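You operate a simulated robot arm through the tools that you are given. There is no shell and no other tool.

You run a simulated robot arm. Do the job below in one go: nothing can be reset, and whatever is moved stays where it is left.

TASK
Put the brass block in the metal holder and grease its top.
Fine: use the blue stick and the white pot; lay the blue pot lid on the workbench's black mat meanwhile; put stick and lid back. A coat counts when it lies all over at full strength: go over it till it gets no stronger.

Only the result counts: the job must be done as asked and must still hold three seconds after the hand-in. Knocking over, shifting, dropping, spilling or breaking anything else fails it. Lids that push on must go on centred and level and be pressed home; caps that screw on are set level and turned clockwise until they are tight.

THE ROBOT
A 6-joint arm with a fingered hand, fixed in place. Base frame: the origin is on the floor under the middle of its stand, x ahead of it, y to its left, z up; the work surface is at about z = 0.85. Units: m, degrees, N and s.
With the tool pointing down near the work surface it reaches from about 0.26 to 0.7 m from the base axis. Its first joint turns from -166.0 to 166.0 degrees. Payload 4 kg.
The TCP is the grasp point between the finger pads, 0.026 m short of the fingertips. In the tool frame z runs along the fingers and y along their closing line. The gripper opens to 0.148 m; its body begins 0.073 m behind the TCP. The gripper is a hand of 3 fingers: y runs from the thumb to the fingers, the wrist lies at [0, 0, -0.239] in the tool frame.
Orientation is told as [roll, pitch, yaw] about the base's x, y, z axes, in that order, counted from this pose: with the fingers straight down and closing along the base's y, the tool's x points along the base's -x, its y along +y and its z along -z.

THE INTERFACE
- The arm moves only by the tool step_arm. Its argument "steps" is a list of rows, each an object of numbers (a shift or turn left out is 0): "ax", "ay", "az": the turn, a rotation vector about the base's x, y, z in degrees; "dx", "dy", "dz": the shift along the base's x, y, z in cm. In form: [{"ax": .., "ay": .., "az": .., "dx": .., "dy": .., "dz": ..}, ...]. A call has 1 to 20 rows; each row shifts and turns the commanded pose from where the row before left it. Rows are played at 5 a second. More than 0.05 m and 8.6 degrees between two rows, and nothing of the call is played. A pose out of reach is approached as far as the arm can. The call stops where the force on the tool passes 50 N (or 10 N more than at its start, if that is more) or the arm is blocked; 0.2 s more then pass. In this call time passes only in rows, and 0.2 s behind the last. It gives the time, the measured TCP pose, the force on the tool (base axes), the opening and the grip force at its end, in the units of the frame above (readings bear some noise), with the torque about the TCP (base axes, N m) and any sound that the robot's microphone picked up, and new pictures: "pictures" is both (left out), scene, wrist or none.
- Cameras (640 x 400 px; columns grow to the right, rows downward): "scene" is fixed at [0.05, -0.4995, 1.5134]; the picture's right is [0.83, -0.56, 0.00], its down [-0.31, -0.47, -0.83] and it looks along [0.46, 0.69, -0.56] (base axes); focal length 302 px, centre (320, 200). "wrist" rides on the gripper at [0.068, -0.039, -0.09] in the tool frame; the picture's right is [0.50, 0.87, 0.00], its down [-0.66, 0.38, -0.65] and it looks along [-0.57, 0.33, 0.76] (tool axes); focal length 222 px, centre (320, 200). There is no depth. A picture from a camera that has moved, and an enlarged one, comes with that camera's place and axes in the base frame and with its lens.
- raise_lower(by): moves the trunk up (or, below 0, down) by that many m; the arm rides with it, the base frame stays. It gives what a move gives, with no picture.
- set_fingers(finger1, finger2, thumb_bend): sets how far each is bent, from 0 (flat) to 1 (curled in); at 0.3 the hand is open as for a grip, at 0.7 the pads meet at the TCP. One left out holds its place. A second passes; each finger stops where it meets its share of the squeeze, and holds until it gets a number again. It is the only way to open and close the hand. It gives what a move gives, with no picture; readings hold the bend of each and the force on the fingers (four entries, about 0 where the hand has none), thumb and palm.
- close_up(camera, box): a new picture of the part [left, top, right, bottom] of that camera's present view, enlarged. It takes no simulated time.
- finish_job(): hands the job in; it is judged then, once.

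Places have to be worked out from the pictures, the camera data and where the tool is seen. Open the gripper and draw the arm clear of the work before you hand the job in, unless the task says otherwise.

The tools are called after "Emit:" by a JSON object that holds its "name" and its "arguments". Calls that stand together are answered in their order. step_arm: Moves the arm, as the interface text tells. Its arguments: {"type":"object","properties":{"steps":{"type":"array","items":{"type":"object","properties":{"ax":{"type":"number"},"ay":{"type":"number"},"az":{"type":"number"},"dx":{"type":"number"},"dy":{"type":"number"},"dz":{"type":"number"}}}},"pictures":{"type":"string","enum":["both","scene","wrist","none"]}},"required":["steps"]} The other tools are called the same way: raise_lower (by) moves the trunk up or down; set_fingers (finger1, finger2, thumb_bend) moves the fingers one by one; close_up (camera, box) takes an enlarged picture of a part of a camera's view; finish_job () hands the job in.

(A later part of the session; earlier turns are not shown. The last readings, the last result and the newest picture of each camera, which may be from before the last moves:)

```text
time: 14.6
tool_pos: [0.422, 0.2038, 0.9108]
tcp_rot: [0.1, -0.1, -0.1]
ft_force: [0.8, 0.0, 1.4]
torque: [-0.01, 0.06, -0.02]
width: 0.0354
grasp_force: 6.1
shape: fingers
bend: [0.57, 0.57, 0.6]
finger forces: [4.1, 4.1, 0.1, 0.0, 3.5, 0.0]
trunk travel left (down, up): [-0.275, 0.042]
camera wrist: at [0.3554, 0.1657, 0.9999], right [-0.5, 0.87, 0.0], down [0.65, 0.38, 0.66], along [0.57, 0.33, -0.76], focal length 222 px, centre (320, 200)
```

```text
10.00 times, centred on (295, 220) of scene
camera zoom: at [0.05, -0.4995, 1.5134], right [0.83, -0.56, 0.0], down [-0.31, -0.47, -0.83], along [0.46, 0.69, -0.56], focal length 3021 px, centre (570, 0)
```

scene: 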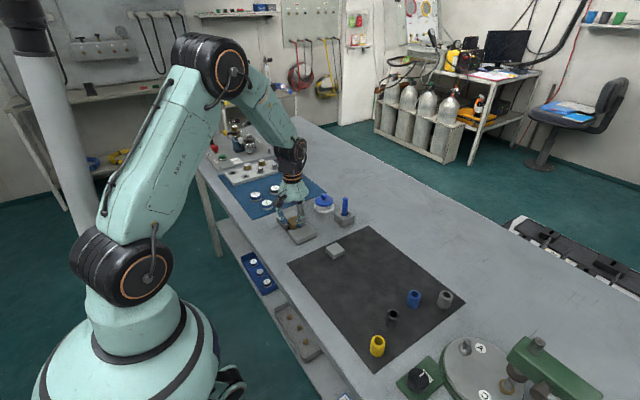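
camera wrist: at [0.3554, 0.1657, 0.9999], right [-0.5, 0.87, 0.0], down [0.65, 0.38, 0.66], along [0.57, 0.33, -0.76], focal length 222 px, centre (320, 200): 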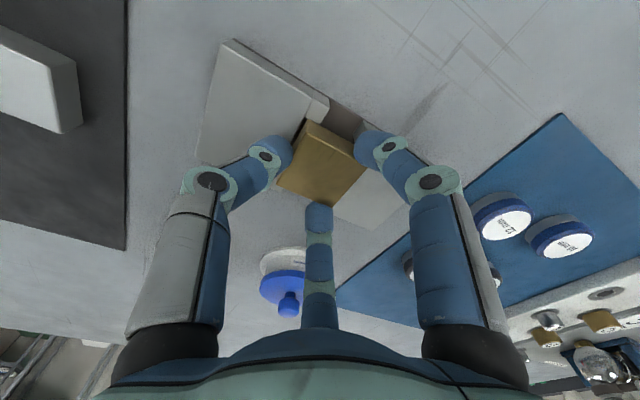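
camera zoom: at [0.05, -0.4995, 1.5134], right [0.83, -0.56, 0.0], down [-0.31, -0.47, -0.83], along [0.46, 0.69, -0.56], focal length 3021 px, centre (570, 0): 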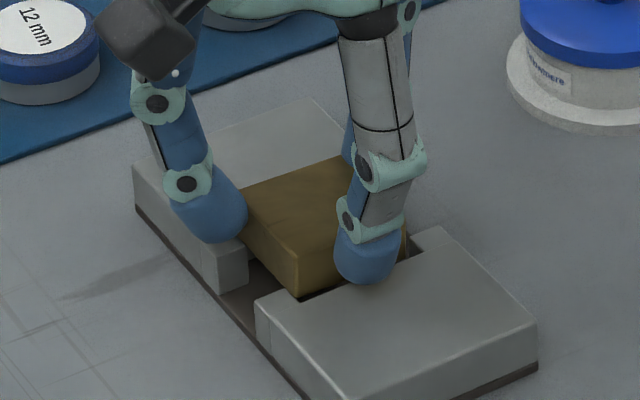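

A light upward contact of about 3 N shows the fingertips have just touched the jaw tops, with the block's lower part inside the pocket. I'll back off 1 mm and release.

Emit:
{"name": "step_arm", "arguments": {"steps": [{"dz": 0.1}], "pictures": "none"}}

Emit:
{"name": "set_fingers", "arguments": {"finger1": 0.5, "finger2": 0.5, "thumb_bend": 0.53}}

Emit:
{"name": "close_up", "arguments": {"camera": "wrist", "box": [200, 50, 440, 210]}}

Emit:
{"name": "close_up", "arguments": {"camera": "scene", "box": [275, 200, 315, 240]}}

```text
time: 15.0
tool_pos: [0.4222, 0.2045, 0.9098]
tcp_rot: [0.0, 0.0, 0.0]
ft_force: [1.5, 0.9, 0.9]
torque: [0.02, 0.0, 0.04]
width: 0.0353
grasp_force: 5.9
shape: fingers
bend: [0.57, 0.57, 0.6]
finger forces: [3.9, 4.3, 0.1, 0.0, 3.5, 0.1]
trunk travel left (down, up): [-0.275, 0.042]
```

```text
time: 16.0
tool_pos: [0.4209, 0.205, 0.9101]
tcp_rot: [0.0, 0.0, 0.1]
ft_force: [0.2, 0.0, -0.4]
torque: [0.02, 0.0, -0.02]
width: 0.0566
grasp_force: 0.0
shape: fingers
bend: [0.5, 0.5, 0.53]
finger forces: [0.0, 0.1, 0.1, 0.0, 0.1, 0.0]
trunk travel left (down, up): [-0.275, 0.042]
```

```text
2.50 times, centred on (320, 130) of wrist
camera zoom: at [0.3551, 0.1656, 1.0002], right [-0.5, 0.87, 0.0], down [0.66, 0.38, 0.65], along [0.57, 0.33, -0.76], focal length 555 px, centre (320, 375)
```

zoom: 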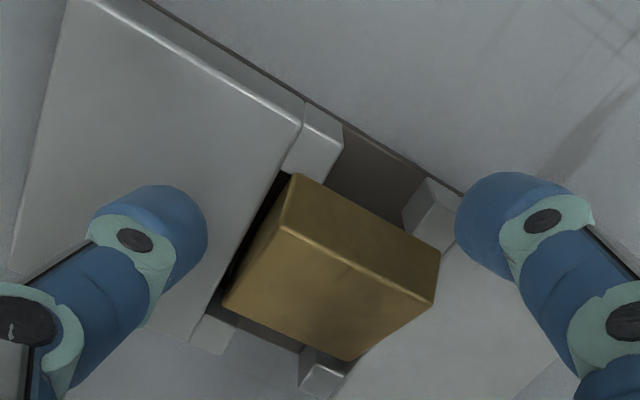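

```text
10.00 times, centred on (295, 220) of scene
camera zoom: at [0.05, -0.4995, 1.5134], right [0.83, -0.56, 0.0], down [-0.31, -0.47, -0.83], along [0.46, 0.69, -0.56], focal length 3021 px, centre (570, 0)
```

zoom: 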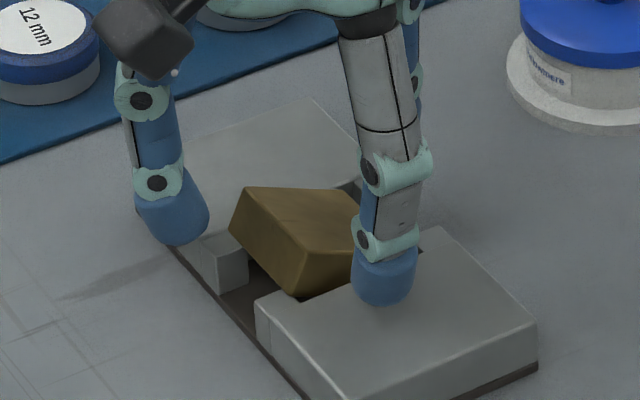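

The block dropped in tilted: its +x side is down and its −x edge still sits on the near lips. I'll look more closely before nudging it.

Emit:
{"name": "close_up", "arguments": {"camera": "scene", "box": [284, 212, 312, 234]}}

Emit:
{"name": "close_up", "arguments": {"camera": "wrist", "box": [270, 100, 390, 200]}}

```text
16.00 times, centred on (298, 223) of scene
camera zoom: at [0.05, -0.4995, 1.5134], right [0.83, -0.56, 0.0], down [-0.31, -0.47, -0.83], along [0.46, 0.69, -0.56], focal length 4834 px, centre (672, -168)
```

zoom: 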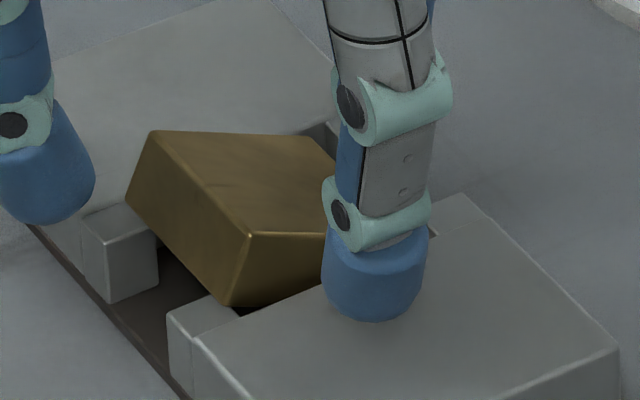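

```text
4.00 times, centred on (330, 150) of wrist
camera zoom: at [0.3551, 0.1656, 1.0002], right [-0.5, 0.87, 0.0], down [0.66, 0.38, 0.65], along [0.57, 0.33, -0.76], focal length 888 px, centre (280, 400)
```

zoom: 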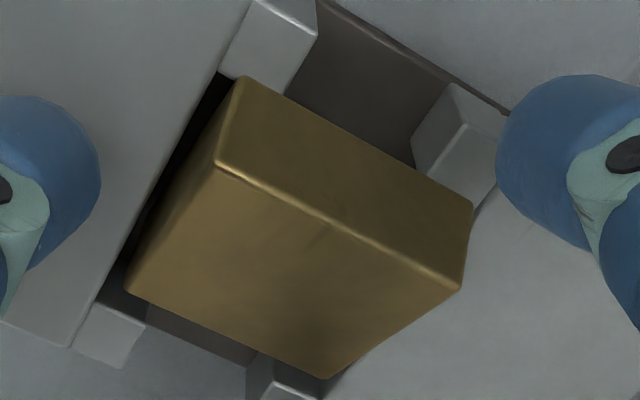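

The −x bottom edge is just resting on the inner edges of the two near lips. I'll close finger1 gently to nudge that face about 2 mm toward +x so the edge drops in.

Emit:
{"name": "set_fingers", "arguments": {"finger1": 0.565}}

Emit:
{"name": "close_up", "arguments": {"camera": "wrist", "box": [250, 80, 410, 200]}}

```text
time: 17.0
tool_pos: [0.4224, 0.2042, 0.9102]
tcp_rot: [0.1, 0.0, 0.0]
ft_force: [0.3, -0.8, -0.3]
torque: [-0.02, -0.01, 0.02]
width: 0.0475
grasp_force: 0.1
shape: fingers
bend: [0.56, 0.5, 0.53]
finger forces: [0.0, 0.0, 0.0, 0.0, 0.0, 0.1]
trunk travel left (down, up): [-0.275, 0.042]
```

```text
3.33 times, centred on (330, 140) of wrist
camera zoom: at [0.3551, 0.1656, 1.0002], right [-0.5, 0.87, 0.0], down [0.66, 0.38, 0.65], along [0.57, 0.33, -0.76], focal length 740 px, centre (287, 400)
```

zoom: 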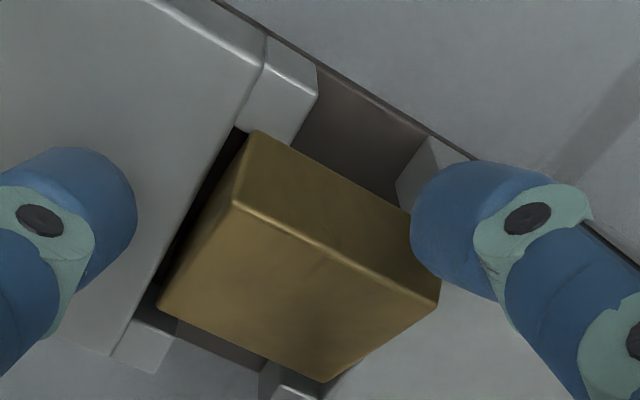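

Finger1 is now almost against the −x face with no force yet, so I'll close it a little more.

Emit:
{"name": "set_fingers", "arguments": {"finger1": 0.585}}

Emit:
{"name": "close_up", "arguments": {"camera": "wrist", "box": [250, 80, 410, 200]}}

```text
time: 18.0
tool_pos: [0.4212, 0.2042, 0.9121]
tcp_rot: [0.0, 0.0, 0.0]
ft_force: [-1.2, -1.3, -0.4]
torque: [-0.04, 0.03, 0.02]
width: 0.0443
grasp_force: 0.1
shape: fingers
bend: [0.58, 0.5, 0.53]
finger forces: [0.0, 0.0, 0.0, 0.1, 0.0, 0.1]
trunk travel left (down, up): [-0.275, 0.042]
```

```text
3.33 times, centred on (330, 140) of wrist
camera zoom: at [0.3551, 0.1656, 1.0002], right [-0.5, 0.87, 0.0], down [0.66, 0.38, 0.65], along [0.57, 0.33, -0.76], focal length 740 px, centre (287, 400)
```

zoom: 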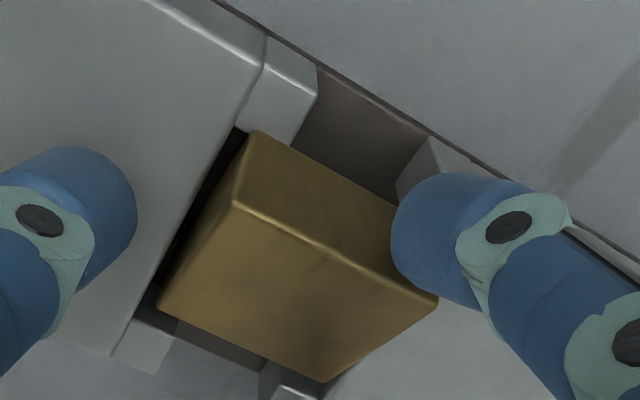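

There is still no contact and the block hasn't moved, so I'll continue in small increments.

Emit:
{"name": "set_fingers", "arguments": {"finger1": 0.6}}

Emit:
{"name": "close_up", "arguments": {"camera": "wrist", "box": [250, 80, 410, 200]}}

```text
time: 19.0
tool_pos: [0.4215, 0.2051, 0.9106]
tcp_rot: [0.0, 0.0, 0.0]
ft_force: [0.2, 0.9, 0.5]
torque: [0.01, 0.03, -0.03]
width: 0.0425
grasp_force: 0.5
shape: fingers
bend: [0.59, 0.5, 0.53]
finger forces: [0.5, 0.0, 0.0, 0.0, 0.1, 0.0]
trunk travel left (down, up): [-0.275, 0.042]
```

```text
3.33 times, centred on (330, 140) of wrist
camera zoom: at [0.355, 0.1657, 1.0002], right [-0.5, 0.87, 0.0], down [0.66, 0.38, 0.65], along [0.57, 0.33, -0.76], focal length 740 px, centre (287, 400)
```

zoom: 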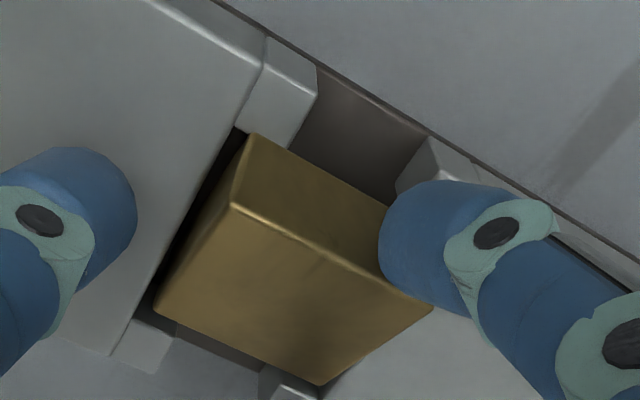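

The finger touches at 0.5 N and the block has begun to slide the right way. I'll continue a little.

Emit:
{"name": "set_fingers", "arguments": {"finger1": 0.615}}

Emit:
{"name": "close_up", "arguments": {"camera": "wrist", "box": [250, 80, 410, 200]}}

Emit:
{"name": "close_up", "arguments": {"camera": "scene", "box": [284, 212, 312, 234]}}

```text
time: 20.0
tool_pos: [0.4222, 0.2048, 0.9098]
tcp_rot: [0.0, 0.1, 0.0]
ft_force: [-1.4, 0.7, 0.9]
torque: [0.0, 0.02, 0.01]
width: 0.041
grasp_force: 0.2
shape: fingers
bend: [0.6, 0.5, 0.53]
finger forces: [0.5, 0.0, 0.0, 0.0, 0.0, 0.1]
trunk travel left (down, up): [-0.275, 0.042]
```

```text
3.33 times, centred on (330, 140) of wrist
camera zoom: at [0.355, 0.1657, 1.0002], right [-0.5, 0.87, 0.0], down [0.66, 0.38, 0.65], along [0.57, 0.33, -0.76], focal length 740 px, centre (287, 400)
```

zoom: 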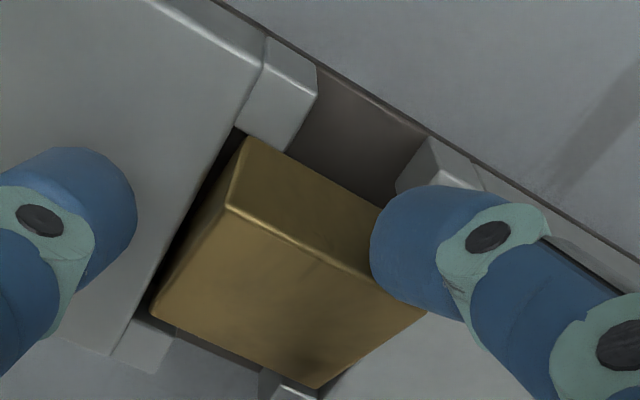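

```text
16.00 times, centred on (298, 223) of scene
camera zoom: at [0.05, -0.4995, 1.5134], right [0.83, -0.56, 0.0], down [-0.31, -0.47, -0.83], along [0.46, 0.69, -0.56], focal length 4834 px, centre (672, -168)
```

zoom: 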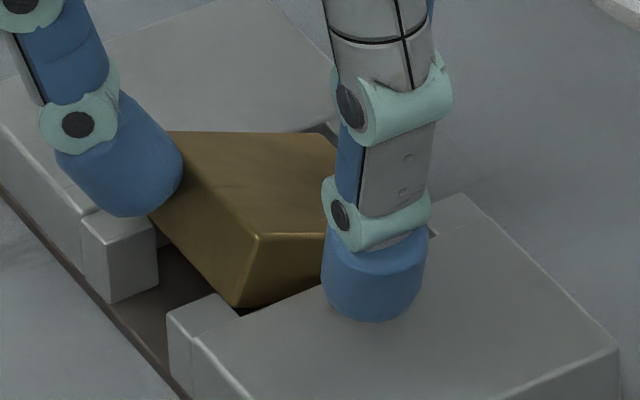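

The block keeps sliding with little force (0.5 N), so I'll continue closing finger1 a bit more.

Emit:
{"name": "set_fingers", "arguments": {"finger1": 0.632}}

Emit:
{"name": "close_up", "arguments": {"camera": "wrist", "box": [250, 80, 410, 200]}}

Emit:
{"name": "close_up", "arguments": {"camera": "scene", "box": [284, 212, 312, 234]}}

```text
time: 21.0
tool_pos: [0.4216, 0.2038, 0.9102]
tcp_rot: [0.0, -0.1, 0.0]
ft_force: [-1.6, 0.2, 0.8]
torque: [-0.03, -0.02, 0.0]
width: 0.0375
grasp_force: 0.2
shape: fingers
bend: [0.63, 0.5, 0.53]
finger forces: [0.0, 0.0, 0.0, 0.1, 0.0, 0.0]
trunk travel left (down, up): [-0.275, 0.042]
```

```text
3.33 times, centred on (330, 140) of wrist
camera zoom: at [0.355, 0.1656, 1.0002], right [-0.5, 0.87, 0.0], down [0.66, 0.38, 0.65], along [0.57, 0.33, -0.76], focal length 740 px, centre (287, 400)
```

zoom: 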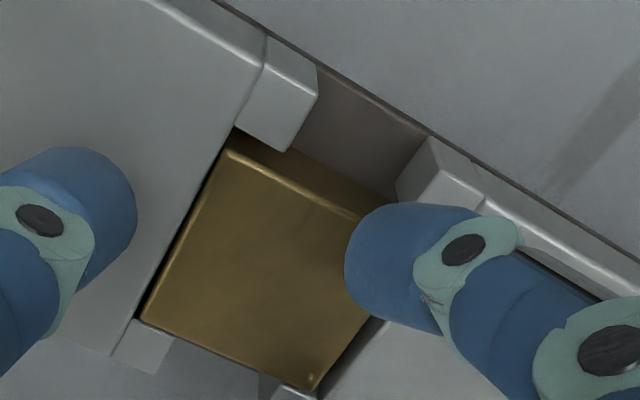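

```text
16.00 times, centred on (298, 223) of scene
camera zoom: at [0.05, -0.4995, 1.5134], right [0.83, -0.56, 0.0], down [-0.31, -0.47, -0.83], along [0.46, 0.69, -0.56], focal length 4834 px, centre (672, -168)
```

zoom: 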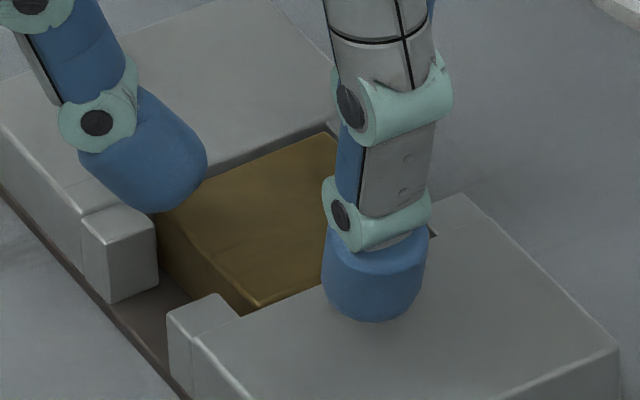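

The block has dropped flat into the pocket and the holder hasn't moved. I'll open finger1, rise and check.

Emit:
{"name": "set_fingers", "arguments": {"finger1": 0.48, "finger2": 0.48, "thumb_bend": 0.48}}

Emit:
{"name": "step_arm", "arguments": {"steps": [{"dz": 1.0}, {"dz": 2.5}, {"dz": 3.5}, {"dx": 1.3, "dy": 0.4, "dz": 3.5}, {"dx": 2.7, "dy": 0.83, "dz": 1.5}]}}

Emit:
{"name": "close_up", "arguments": {"camera": "wrist", "box": [240, 0, 420, 112]}}

Emit:
{"name": "close_up", "arguments": {"camera": "scene", "box": [276, 206, 316, 240]}}

```text
time: 22.0
tool_pos: [0.4222, 0.2039, 0.9109]
tcp_rot: [0.1, 0.0, 0.0]
ft_force: [-0.3, 0.2, -0.5]
torque: [-0.01, 0.0, -0.01]
width: 0.0684
grasp_force: 0.0
shape: fingers
bend: [0.48, 0.48, 0.48]
finger forces: [0.1, 0.0, 0.0, 0.0, 0.0, 0.0]
trunk travel left (down, up): [-0.275, 0.042]
```

```text
time: 23.2
tool_pos: [0.4629, 0.216, 1.0309]
tcp_rot: [0.0, 0.0, -0.1]
ft_force: [0.4, 0.6, -0.2]
torque: [-0.02, 0.03, 0.02]
width: 0.0682
grasp_force: 0.1
shape: fingers
bend: [0.48, 0.48, 0.48]
finger forces: [0.0, 0.0, 0.0, 0.0, 0.0, 0.0]
trunk travel left (down, up): [-0.275, 0.042]
camera wrist: at [0.396, 0.1776, 1.1207], right [-0.5, 0.87, 0.0], down [0.66, 0.38, 0.65], along [0.57, 0.33, -0.76], focal length 222 px, centre (320, 200)
```

scene: 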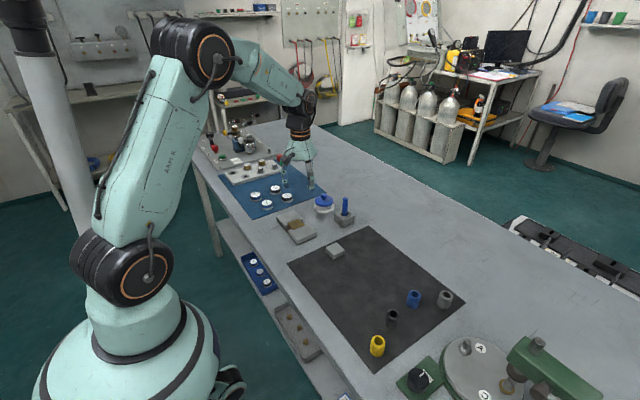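
wrist: 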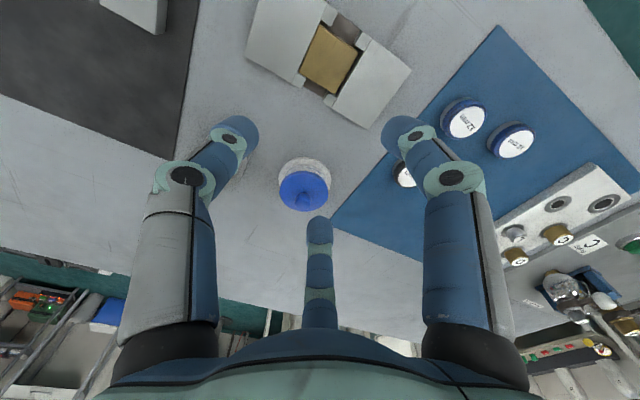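

```text
3.56 times, centred on (330, 56) of wrist
camera zoom: at [0.396, 0.1776, 1.1207], right [-0.5, 0.87, 0.0], down [0.66, 0.38, 0.65], along [0.57, 0.33, -0.76], focal length 790 px, centre (284, 712)
```

zoom: 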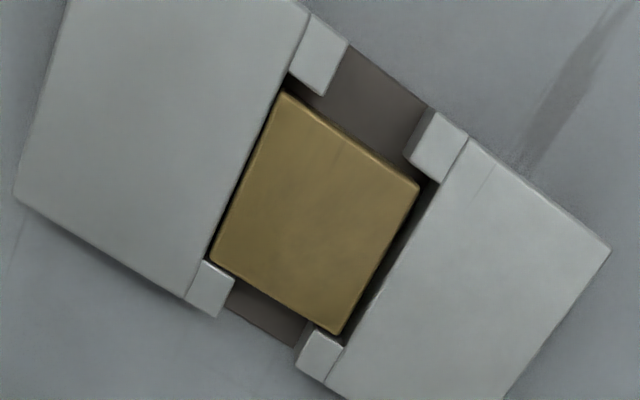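

```text
11.76 times, centred on (296, 223) of scene
camera zoom: at [0.05, -0.4995, 1.5134], right [0.83, -0.56, 0.0], down [-0.31, -0.47, -0.83], along [0.46, 0.69, -0.56], focal length 3554 px, centre (602, -71)
```

zoom: 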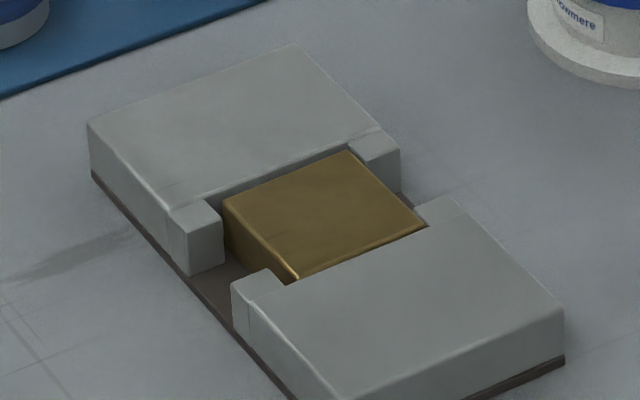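

The brass block lies flat in the pocket, centred near (0.424, 0.204) with its top close to the jaw tops. Next is the pot, so I'll move over it for a straight-down view.

Emit:
{"name": "step_arm", "arguments": {"steps": [{"dx": 3.7, "dy": 1.1}, {"dx": 3.7, "dy": 1.1}, {"dx": 3.7, "dy": 1.2}, {"dz": -2.0}]}}

Emit:
{"name": "close_up", "arguments": {"camera": "wrist", "box": [230, 40, 410, 160]}}

Emit:
{"name": "close_up", "arguments": {"camera": "scene", "box": [300, 185, 360, 230]}}

```text
time: 24.2
tool_pos: [0.5729, 0.249, 1.0113]
tcp_rot: [0.0, 0.0, -0.1]
ft_force: [0.7, 0.2, 0.9]
torque: [0.02, 0.02, -0.02]
width: 0.0683
grasp_force: 0.1
shape: fingers
bend: [0.48, 0.48, 0.48]
finger forces: [0.0, 0.1, 0.0, 0.1, 0.0, 0.1]
trunk travel left (down, up): [-0.275, 0.042]
camera wrist: at [0.5057, 0.2109, 1.1012], right [-0.5, 0.87, 0.0], down [0.66, 0.38, 0.65], along [0.57, 0.33, -0.76], focal length 222 px, centre (320, 200)
```

scene: 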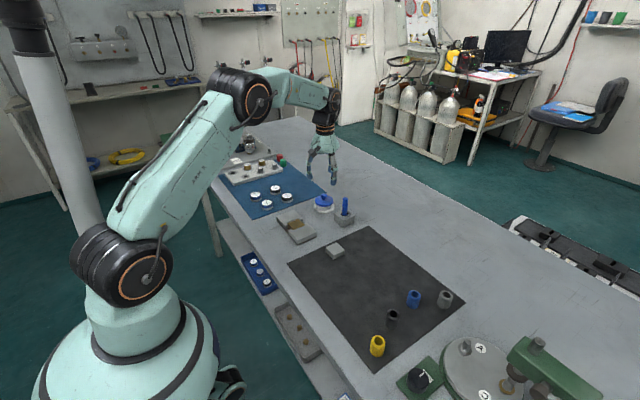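
wrist: 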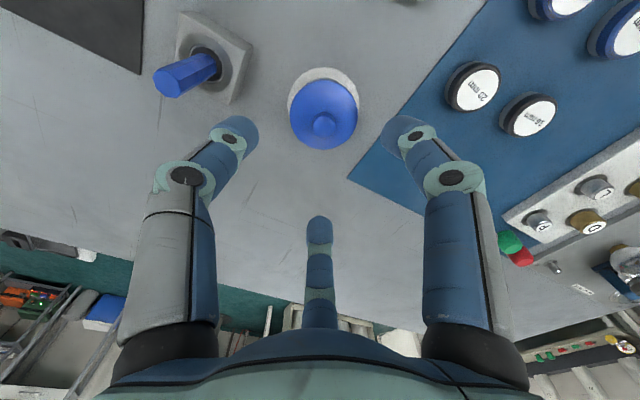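

```text
3.33 times, centred on (320, 100) of wrist
camera zoom: at [0.5057, 0.2109, 1.1012], right [-0.5, 0.87, 0.0], down [0.66, 0.38, 0.65], along [0.57, 0.33, -0.76], focal length 740 px, centre (320, 533)
```

zoom: 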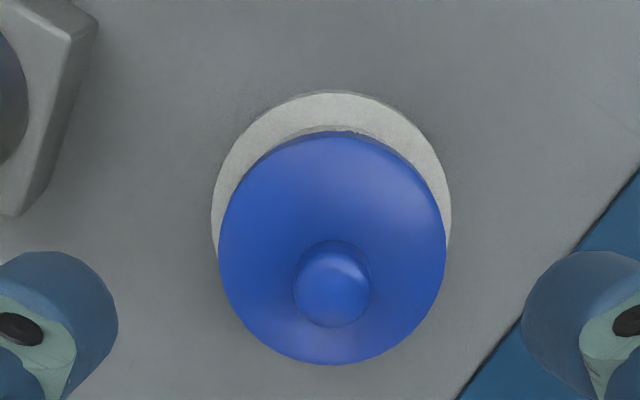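

```text
8.89 times, centred on (330, 208) of scene
camera zoom: at [0.05, -0.4995, 1.5134], right [0.83, -0.56, 0.0], down [-0.31, -0.47, -0.83], along [0.46, 0.69, -0.56], focal length 2686 px, centre (231, 133)
```

zoom: 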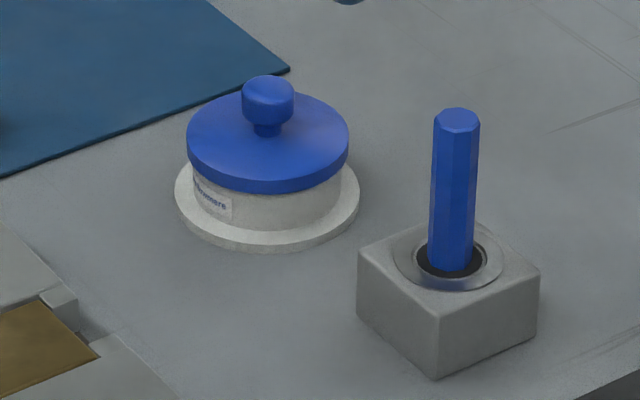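

The pot's centre is near (0.573, 0.2555), the lid rim near z = 0.88 and the knob top near 0.905 with a radius of about 11 mm. I'll centre over it and descend with the fingers still clear of the knob.

Emit:
{"name": "step_arm", "arguments": {"steps": [{"dx": 0.06, "dy": 0.54}, {"dz": -2.0}, {"dz": -2.0}, {"dz": -2.0}]}}

Emit:
{"name": "set_fingers", "arguments": {"finger1": 0.55, "finger2": 0.55, "thumb_bend": 0.55}}

Emit:
{"name": "close_up", "arguments": {"camera": "wrist", "box": [220, 80, 420, 220]}}

Emit:
{"name": "close_up", "arguments": {"camera": "scene", "box": [295, 170, 355, 220]}}

```text
time: 25.2
tool_pos: [0.5738, 0.2571, 0.9511]
tcp_rot: [0.0, 0.0, 0.0]
ft_force: [-0.1, 0.1, 0.7]
torque: [-0.02, 0.0, -0.01]
width: 0.0682
grasp_force: 0.1
shape: fingers
bend: [0.48, 0.48, 0.48]
finger forces: [0.0, 0.0, 0.0, 0.0, 0.0, 0.0]
trunk travel left (down, up): [-0.275, 0.042]
camera wrist: at [0.5069, 0.2174, 1.0408], right [-0.5, 0.87, 0.0], down [0.65, 0.38, 0.65], along [0.57, 0.33, -0.76], focal length 222 px, centre (320, 200)
```

scene: 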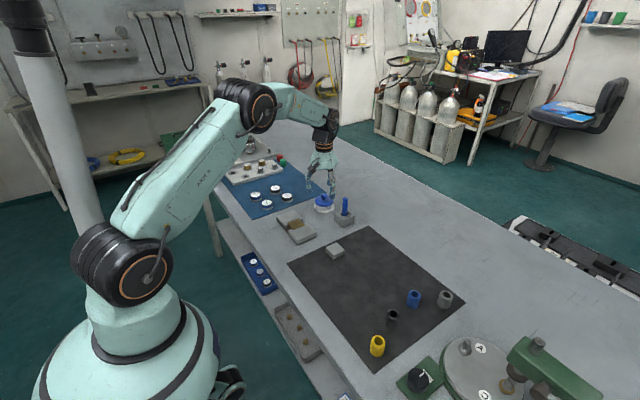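
wrist: 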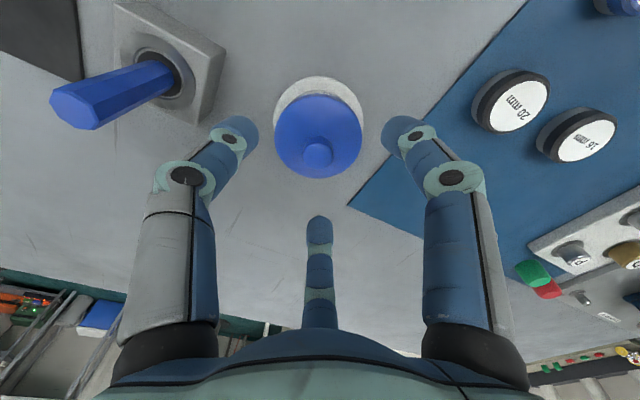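

```text
time: 26.2
tool_pos: [0.5734, 0.2562, 0.9504]
tcp_rot: [-0.1, 0.0, 0.0]
ft_force: [0.2, 0.2, 0.0]
torque: [-0.01, 0.02, 0.02]
width: 0.046
grasp_force: 0.1
shape: fingers
bend: [0.55, 0.55, 0.55]
finger forces: [0.0, 0.0, 0.0, 0.0, 0.0, 0.1]
trunk travel left (down, up): [-0.275, 0.042]
```

```text
2.86 times, centred on (320, 150) of wrist
camera zoom: at [0.5064, 0.2173, 1.0411], right [-0.5, 0.87, 0.0], down [0.66, 0.38, 0.65], along [0.57, 0.33, -0.76], focal length 635 px, centre (320, 343)
```

zoom: 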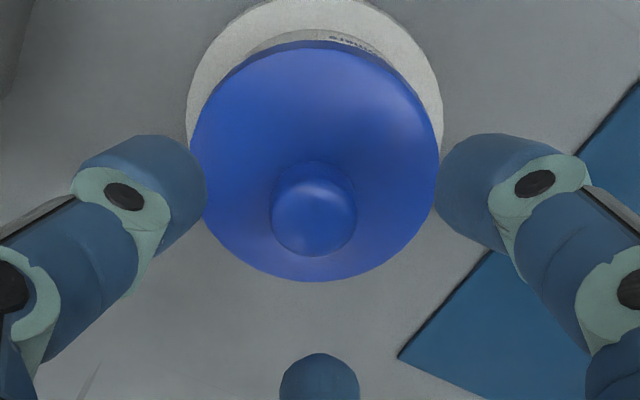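

```text
8.00 times, centred on (325, 195) of scene
camera zoom: at [0.05, -0.4995, 1.5134], right [0.83, -0.56, 0.0], down [-0.31, -0.47, -0.83], along [0.46, 0.69, -0.56], focal length 2417 px, centre (280, 240)
```

zoom: 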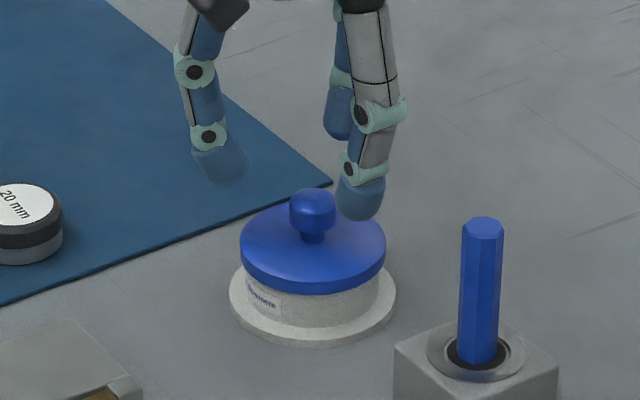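

The knob appears about 1.5 mm off the hand axis, toward +x/−y. I'll correct that and lower to about z = 0.93, watching for contact with the lid.

Emit:
{"name": "step_arm", "arguments": {"steps": [{"dx": 0.07, "dy": -0.13}, {"dz": -1.0}, {"dz": -0.5}, {"dz": -0.5}], "pictures": "none"}}

Emit:
{"name": "close_up", "arguments": {"camera": "wrist", "box": [220, 80, 420, 220]}}

Emit:
{"name": "close_up", "arguments": {"camera": "scene", "box": [305, 175, 347, 210]}}

```text
time: 27.2
tool_pos: [0.5752, 0.2541, 0.9315]
tcp_rot: [0.1, 0.0, -0.1]
ft_force: [-0.4, -0.2, -0.3]
torque: [0.0, 0.0, -0.03]
width: 0.0462
grasp_force: 0.0
shape: fingers
bend: [0.55, 0.55, 0.55]
finger forces: [0.0, 0.0, 0.0, 0.0, 0.1, 0.0]
trunk travel left (down, up): [-0.275, 0.042]
```

```text
2.86 times, centred on (320, 150) of wrist
camera zoom: at [0.5081, 0.2155, 1.0201], right [-0.5, 0.87, 0.0], down [0.66, 0.38, 0.65], along [0.57, 0.33, -0.76], focal length 635 px, centre (320, 343)
```

zoom: 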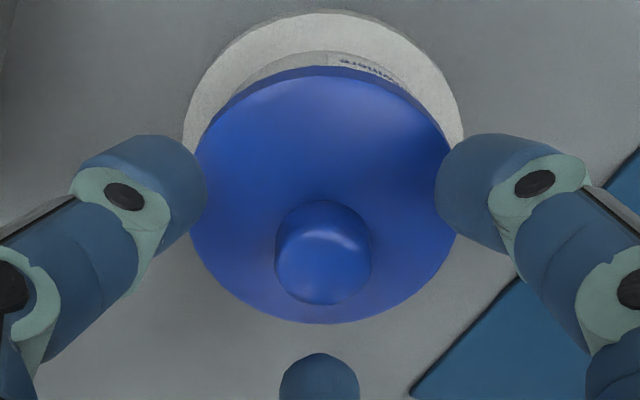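

```text
11.43 times, centred on (326, 192) of scene
camera zoom: at [0.05, -0.4995, 1.5134], right [0.83, -0.56, 0.0], down [-0.31, -0.47, -0.83], along [0.46, 0.69, -0.56], focal length 3453 px, centre (251, 286)
```

zoom: 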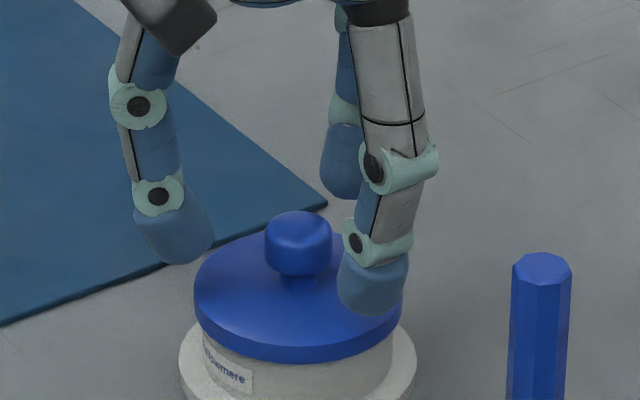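

The knob is now centred between the fingers, with no contact at z = 0.93. I'll go down in 2 mm steps and check for the lid surface.

Emit:
{"name": "step_arm", "arguments": {"steps": [{"dz": -0.2}, {"dz": -0.2}], "pictures": "none"}}

Emit:
{"name": "close_up", "arguments": {"camera": "scene", "box": [305, 175, 347, 210]}}

```text
time: 27.8
tool_pos: [0.5742, 0.2552, 0.9274]
tcp_rot: [0.0, -0.1, 0.1]
ft_force: [0.3, 1.4, -0.2]
torque: [0.03, 0.01, -0.01]
width: 0.0461
grasp_force: 0.0
shape: fingers
bend: [0.55, 0.55, 0.55]
finger forces: [0.0, 0.0, 0.0, 0.1, 0.0, 0.0]
trunk travel left (down, up): [-0.275, 0.042]
```

```text
11.43 times, centred on (326, 192) of scene
camera zoom: at [0.05, -0.4995, 1.5134], right [0.83, -0.56, 0.0], down [-0.31, -0.47, -0.83], along [0.46, 0.69, -0.56], focal length 3453 px, centre (251, 286)
```

zoom: 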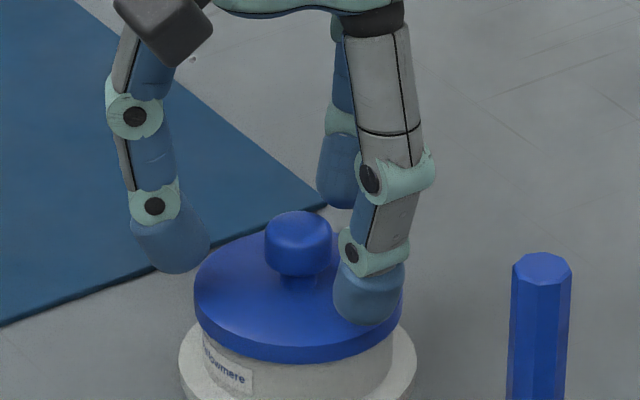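

The fingertips are about 1 cm above the lid's rim level and the knob's widest part is near z = 0.90. I'll lower 3 mm more and close on the knob.

Emit:
{"name": "step_arm", "arguments": {"steps": [{"dz": -0.3}], "pictures": "none"}}

Emit:
{"name": "set_fingers", "arguments": {"finger1": 0.68, "finger2": 0.68, "thumb_bend": 0.68}}

Emit:
{"name": "close_up", "arguments": {"camera": "wrist", "box": [220, 80, 420, 220]}}

Emit:
{"name": "close_up", "arguments": {"camera": "scene", "box": [305, 175, 347, 210]}}

```text
time: 28.2
tool_pos: [0.5752, 0.2546, 0.924]
tcp_rot: [0.0, 0.0, -0.1]
ft_force: [-0.3, 0.2, 1.1]
torque: [0.02, 0.0, 0.01]
width: 0.0461
grasp_force: 0.1
shape: fingers
bend: [0.55, 0.55, 0.55]
finger forces: [0.0, 0.0, 0.0, 0.0, 0.0, 0.1]
trunk travel left (down, up): [-0.275, 0.042]
```

```text
time: 29.2
tool_pos: [0.5749, 0.2549, 0.9242]
tcp_rot: [0.0, 0.0, -0.1]
ft_force: [1.2, 0.0, -0.1]
torque: [0.0, 0.01, 0.01]
width: 0.0139
grasp_force: 4.6
shape: fingers
bend: [0.65, 0.64, 0.66]
finger forces: [2.9, 3.2, 0.0, 0.0, 3.4, 0.0]
trunk travel left (down, up): [-0.275, 0.042]
```

```text
2.86 times, centred on (320, 150) of wrist
camera zoom: at [0.5072, 0.2159, 1.0135], right [-0.5, 0.87, 0.0], down [0.66, 0.38, 0.65], along [0.57, 0.33, -0.76], focal length 635 px, centre (320, 343)
```

zoom: 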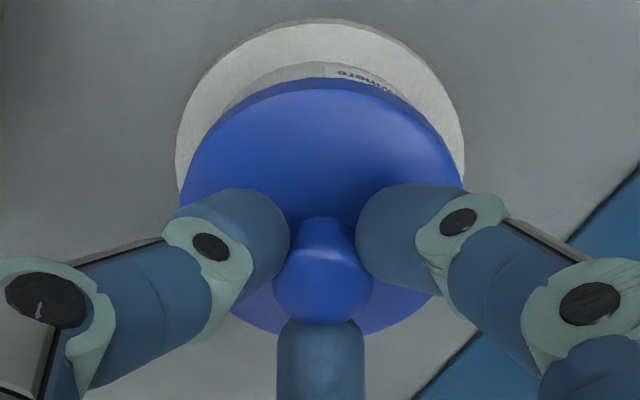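

```text
11.43 times, centred on (326, 192) of scene
camera zoom: at [0.05, -0.4995, 1.5134], right [0.83, -0.56, 0.0], down [-0.31, -0.47, -0.83], along [0.46, 0.69, -0.56], focal length 3453 px, centre (251, 286)
```

zoom: 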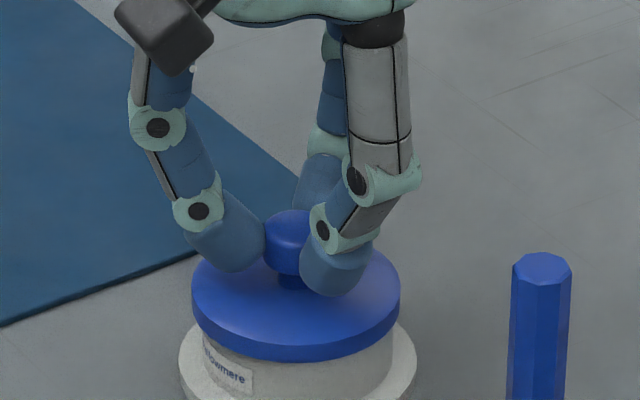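

All three fingers hold the knob evenly at about 3 N each. I'll lift straight up in small steps and check that only the lid comes along.

Emit:
{"name": "step_arm", "arguments": {"steps": [{"dz": 0.2}, {"dz": 0.3}, {"dz": 0.5}], "pictures": "none"}}

Emit:
{"name": "close_up", "arguments": {"camera": "scene", "box": [305, 175, 347, 210]}}

```text
time: 30.0
tool_pos: [0.5738, 0.2547, 0.9347]
tcp_rot: [0.0, 0.0, 0.0]
ft_force: [-0.1, 1.1, -0.1]
torque: [-0.01, -0.03, 0.01]
width: 0.0142
grasp_force: 4.6
shape: fingers
bend: [0.65, 0.64, 0.66]
finger forces: [3.0, 3.3, 0.0, 0.0, 3.4, 0.0]
trunk travel left (down, up): [-0.275, 0.042]
```

```text
11.43 times, centred on (326, 192) of scene
camera zoom: at [0.05, -0.4995, 1.5134], right [0.83, -0.56, 0.0], down [-0.31, -0.47, -0.83], along [0.46, 0.69, -0.56], focal length 3453 px, centre (251, 286)
```

zoom: 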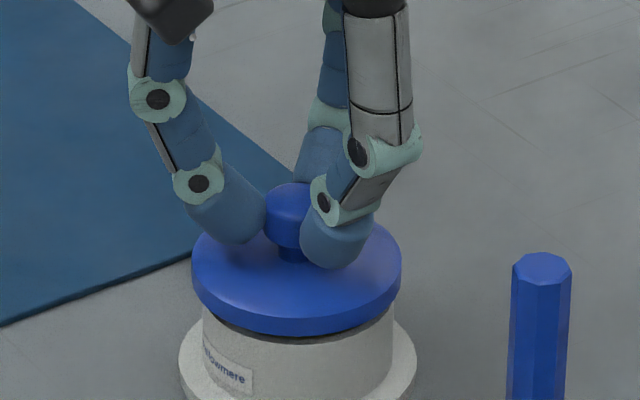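

The lid lifted off freely and the pot stayed where it was. I'll raise it well clear of the stick and carry it to a free spot on the black mat near (0.50, −0.07).

Emit:
{"name": "step_arm", "arguments": {"steps": [{"dz": 2.0}, {"dz": 3.0}, {"dz": 3.5}, {"dz": 3.5}, {"dx": -0.8, "dy": -4.0}, {"dx": -0.8, "dy": -4.0}, {"dx": -0.9, "dy": -4.0}, {"dx": -0.9, "dy": -4.0}, {"dx": -1.0, "dy": -4.0}, {"dx": -1.0, "dy": -4.0}, {"dx": -1.0, "dy": -4.0}, {"dx": -1.0, "dy": -4.4}]}}

Emit:
{"name": "close_up", "arguments": {"camera": "wrist", "box": [160, 0, 480, 220]}}

Emit:
{"name": "close_up", "arguments": {"camera": "scene", "box": [300, 160, 460, 280]}}

```text
time: 32.6
tool_pos: [0.4996, -0.0715, 1.0556]
tcp_rot: [0.0, -0.1, 0.0]
ft_force: [-0.5, -0.2, -0.7]
torque: [0.01, -0.03, -0.01]
width: 0.0141
grasp_force: 4.8
shape: fingers
bend: [0.65, 0.64, 0.66]
finger forces: [2.7, 3.1, 0.1, 0.0, 3.3, 0.0]
trunk travel left (down, up): [-0.275, 0.042]
camera wrist: at [0.4324, -0.1094, 1.1437], right [-0.5, 0.87, 0.0], down [0.65, 0.38, 0.66], along [0.57, 0.33, -0.76], focal length 222 px, centre (320, 200)
```

scene: 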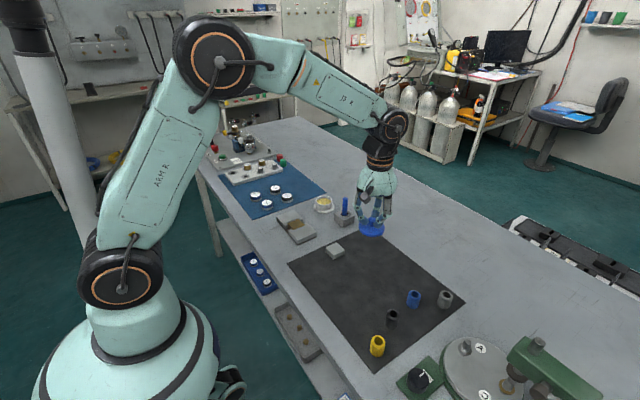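
wrist: 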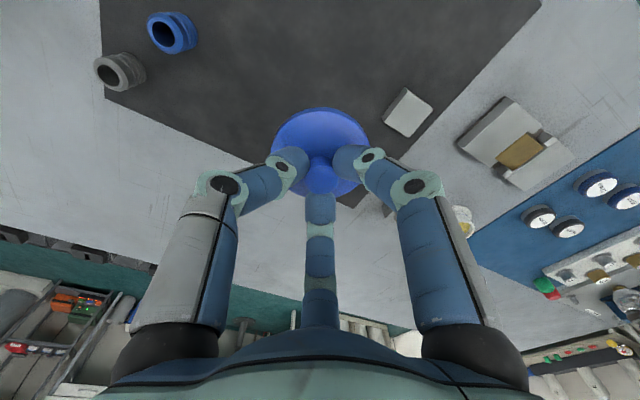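

```text
1.82 times, centred on (320, 110) of wrist
camera zoom: at [0.4324, -0.1094, 1.1437], right [-0.5, 0.87, 0.0], down [0.65, 0.38, 0.66], along [0.57, 0.33, -0.76], focal length 404 px, centre (320, 364)
```

zoom: 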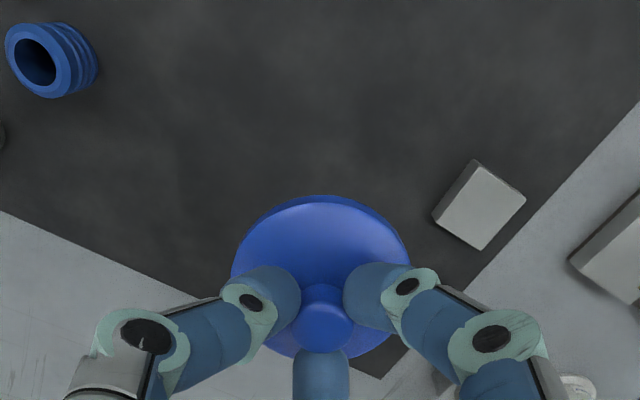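

```text
3.33 times, centred on (380, 220) of scene
camera zoom: at [0.05, -0.4995, 1.5134], right [0.83, -0.56, 0.0], down [-0.31, -0.47, -0.83], along [0.46, 0.69, -0.56], focal length 1007 px, centre (120, 133)
```

zoom: 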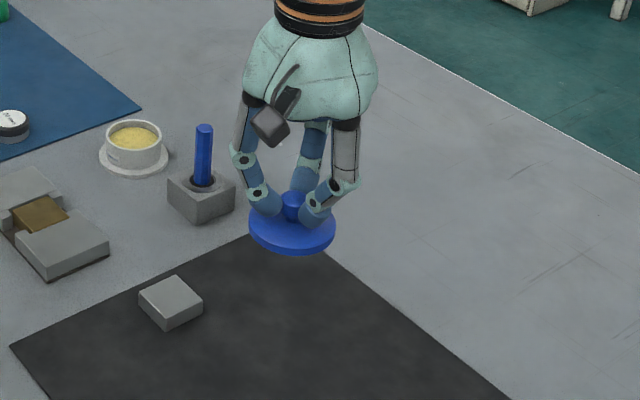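

The lid hangs level, and the pot shows yellow grease. The spot at (0.50, −0.07) is free mat, so I'll lower the lid there.

Emit:
{"name": "step_arm", "arguments": {"steps": [{"dz": -4.0}, {"dz": -4.0}, {"dz": -3.0}, {"dz": -1.5}], "pictures": "none"}}

Emit:
{"name": "close_up", "arguments": {"camera": "scene", "box": [330, 210, 410, 270]}}

```text
time: 33.6
tool_pos: [0.5003, -0.0701, 0.9284]
tcp_rot: [-0.1, -0.1, 0.1]
ft_force: [-0.7, 0.4, -0.3]
torque: [0.03, 0.02, 0.02]
width: 0.0135
grasp_force: 4.6
shape: fingers
bend: [0.65, 0.64, 0.66]
finger forces: [2.7, 3.2, 0.0, 0.0, 3.1, 0.0]
trunk travel left (down, up): [-0.275, 0.042]
```

```text
6.67 times, centred on (370, 240) of scene
camera zoom: at [0.05, -0.4995, 1.5134], right [0.83, -0.56, 0.0], down [-0.31, -0.47, -0.83], along [0.46, 0.69, -0.56], focal length 2014 px, centre (-13, -67)
```

zoom: 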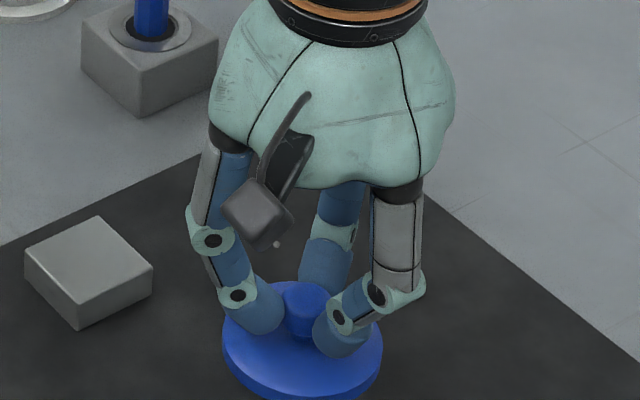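

There is no contact yet at z = 0.928. I'll keep lowering in small steps and watch the vertical force.

Emit:
{"name": "step_arm", "arguments": {"steps": [{"dz": -0.5}, {"dz": -0.5}, {"dz": -0.3}], "pictures": "none"}}

Emit:
{"name": "close_up", "arguments": {"camera": "scene", "box": [345, 225, 395, 275]}}

```text
time: 34.4
tool_pos: [0.5, -0.0696, 0.9166]
tcp_rot: [0.0, 0.0, 0.0]
ft_force: [-0.4, -0.3, -0.5]
torque: [-0.02, 0.0, 0.0]
width: 0.0136
grasp_force: 4.9
shape: fingers
bend: [0.65, 0.64, 0.66]
finger forces: [2.8, 3.2, 0.1, 0.1, 3.2, 0.0]
trunk travel left (down, up): [-0.275, 0.042]
```

```text
8.00 times, centred on (370, 250) of scene
camera zoom: at [0.05, -0.4995, 1.5134], right [0.83, -0.56, 0.0], down [-0.31, -0.47, -0.83], along [0.46, 0.69, -0.56], focal length 2417 px, centre (-80, -200)
```

zoom: 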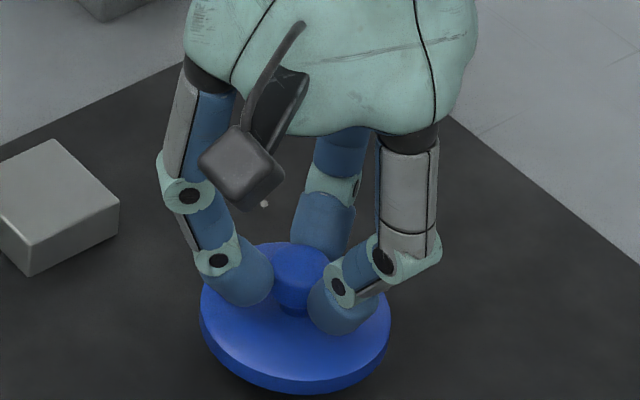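

Still free at about z = 0.915, so I'll continue down slowly.

Emit:
{"name": "step_arm", "arguments": {"steps": [{"dz": -0.3}, {"dz": -0.3}], "pictures": "none"}}

Emit:
{"name": "step_arm", "arguments": {"steps": [{"dz": -0.2}], "pictures": "none"}}

Emit:
{"name": "close_up", "arguments": {"camera": "scene", "box": [345, 225, 395, 275]}}

```text
time: 35.0
tool_pos: [0.5015, -0.0699, 0.9113]
tcp_rot: [0.0, -0.1, 0.0]
ft_force: [0.0, -0.3, 0.6]
torque: [0.01, 0.0, 0.02]
width: 0.0137
grasp_force: 4.2
shape: fingers
bend: [0.65, 0.64, 0.66]
finger forces: [2.9, 3.2, 0.0, 0.1, 3.2, 0.0]
trunk travel left (down, up): [-0.275, 0.042]
```

```text
time: 35.4
tool_pos: [0.5011, -0.0695, 0.9082]
tcp_rot: [0.0, 0.1, 0.0]
ft_force: [-0.7, -0.4, 0.4]
torque: [0.03, -0.01, 0.02]
width: 0.0139
grasp_force: 4.6
shape: fingers
bend: [0.65, 0.64, 0.66]
finger forces: [2.9, 3.2, 0.1, 0.0, 3.2, 0.0]
trunk travel left (down, up): [-0.275, 0.042]
```

```text
8.00 times, centred on (370, 250) of scene
camera zoom: at [0.05, -0.4995, 1.5134], right [0.83, -0.56, 0.0], down [-0.31, -0.47, -0.83], along [0.46, 0.69, -0.56], focal length 2417 px, centre (-80, -200)
```

zoom: 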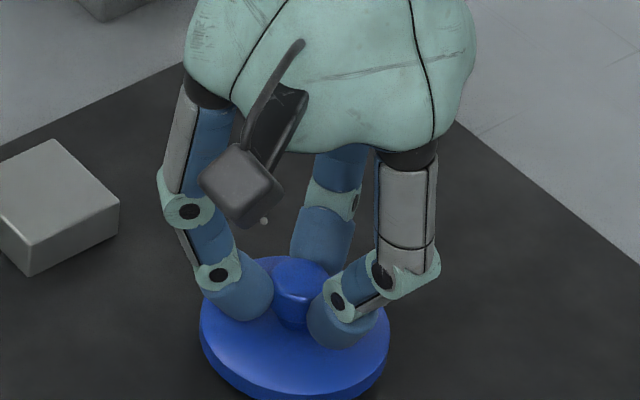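

Emit:
{"name": "step_arm", "arguments": {"steps": [{"dz": -0.2}], "pictures": "none"}}

Emit:
{"name": "step_arm", "arguments": {"steps": [{"dz": -0.2}], "pictures": "none"}}

Emit:
{"name": "close_up", "arguments": {"camera": "scene", "box": [345, 235, 395, 275]}}

```text
time: 35.8
tool_pos: [0.501, -0.0701, 0.9065]
tcp_rot: [0.1, 0.0, -0.1]
ft_force: [-0.3, -0.4, -1.5]
torque: [0.02, 0.0, 0.02]
width: 0.0138
grasp_force: 4.6
shape: fingers
bend: [0.65, 0.64, 0.66]
finger forces: [2.8, 3.2, 0.1, 0.1, 3.2, 0.1]
trunk travel left (down, up): [-0.275, 0.042]
```

```text
time: 36.2
tool_pos: [0.5014, -0.0703, 0.9037]
tcp_rot: [0.0, 0.0, -0.1]
ft_force: [-1.2, 0.4, -0.7]
torque: [-0.03, 0.0, -0.02]
width: 0.0136
grasp_force: 4.7
shape: fingers
bend: [0.65, 0.64, 0.66]
finger forces: [2.8, 3.2, 0.1, 0.0, 3.3, 0.0]
trunk travel left (down, up): [-0.275, 0.042]
```

```text
10.00 times, centred on (370, 255) of scene
camera zoom: at [0.05, -0.4995, 1.5134], right [0.83, -0.56, 0.0], down [-0.31, -0.47, -0.83], along [0.46, 0.69, -0.56], focal length 3021 px, centre (-180, -350)
```

zoom: 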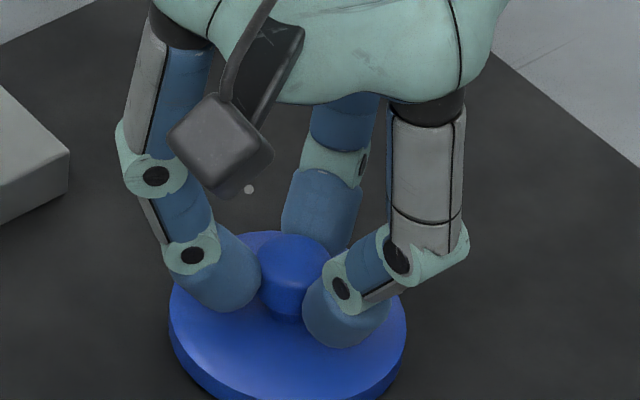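

Emit:
{"name": "step_arm", "arguments": {"steps": [{"dz": -0.2}], "pictures": "none"}}

Emit:
{"name": "step_arm", "arguments": {"steps": [{"dz": -0.2}], "pictures": "none"}}

Emit:
{"name": "step_arm", "arguments": {"steps": [{"dz": -0.2}], "pictures": "none"}}

Emit:
{"name": "close_up", "arguments": {"camera": "scene", "box": [345, 240, 395, 280]}}

```text
time: 36.6
tool_pos: [0.5008, -0.0691, 0.9033]
tcp_rot: [-0.1, -0.1, -0.1]
ft_force: [-0.5, 0.5, -0.4]
torque: [0.03, 0.0, 0.01]
width: 0.0137
grasp_force: 4.6
shape: fingers
bend: [0.65, 0.64, 0.66]
finger forces: [2.8, 3.2, 0.0, 0.0, 3.2, 0.0]
trunk travel left (down, up): [-0.275, 0.042]
```

```text
time: 37.0
tool_pos: [0.5002, -0.0711, 0.8995]
tcp_rot: [-0.1, -0.1, 0.1]
ft_force: [0.6, 0.7, -0.2]
torque: [-0.02, 0.02, 0.03]
width: 0.0137
grasp_force: 4.8
shape: fingers
bend: [0.65, 0.64, 0.66]
finger forces: [2.8, 3.2, 0.0, 0.0, 3.4, 0.0]
trunk travel left (down, up): [-0.275, 0.042]
```

```text
time: 37.4
tool_pos: [0.4998, -0.07, 0.8993]
tcp_rot: [0.1, -0.1, 0.0]
ft_force: [0.3, -0.6, 7.1]
torque: [-0.04, -0.03, 0.02]
width: 0.0135
grasp_force: 6.2
shape: fingers
bend: [0.65, 0.64, 0.66]
finger forces: [3.5, 4.3, 0.1, 0.0, 4.3, 0.0]
trunk travel left (down, up): [-0.275, 0.042]
```

```text
10.00 times, centred on (370, 260) of scene
camera zoom: at [0.05, -0.4995, 1.5134], right [0.83, -0.56, 0.0], down [-0.31, -0.47, -0.83], along [0.46, 0.69, -0.56], focal length 3021 px, centre (-180, -400)
```

zoom: 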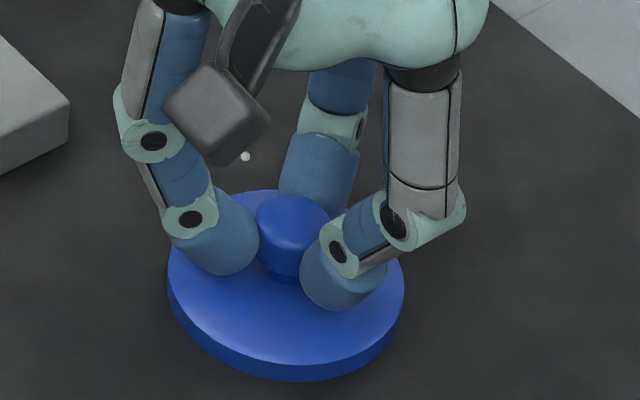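

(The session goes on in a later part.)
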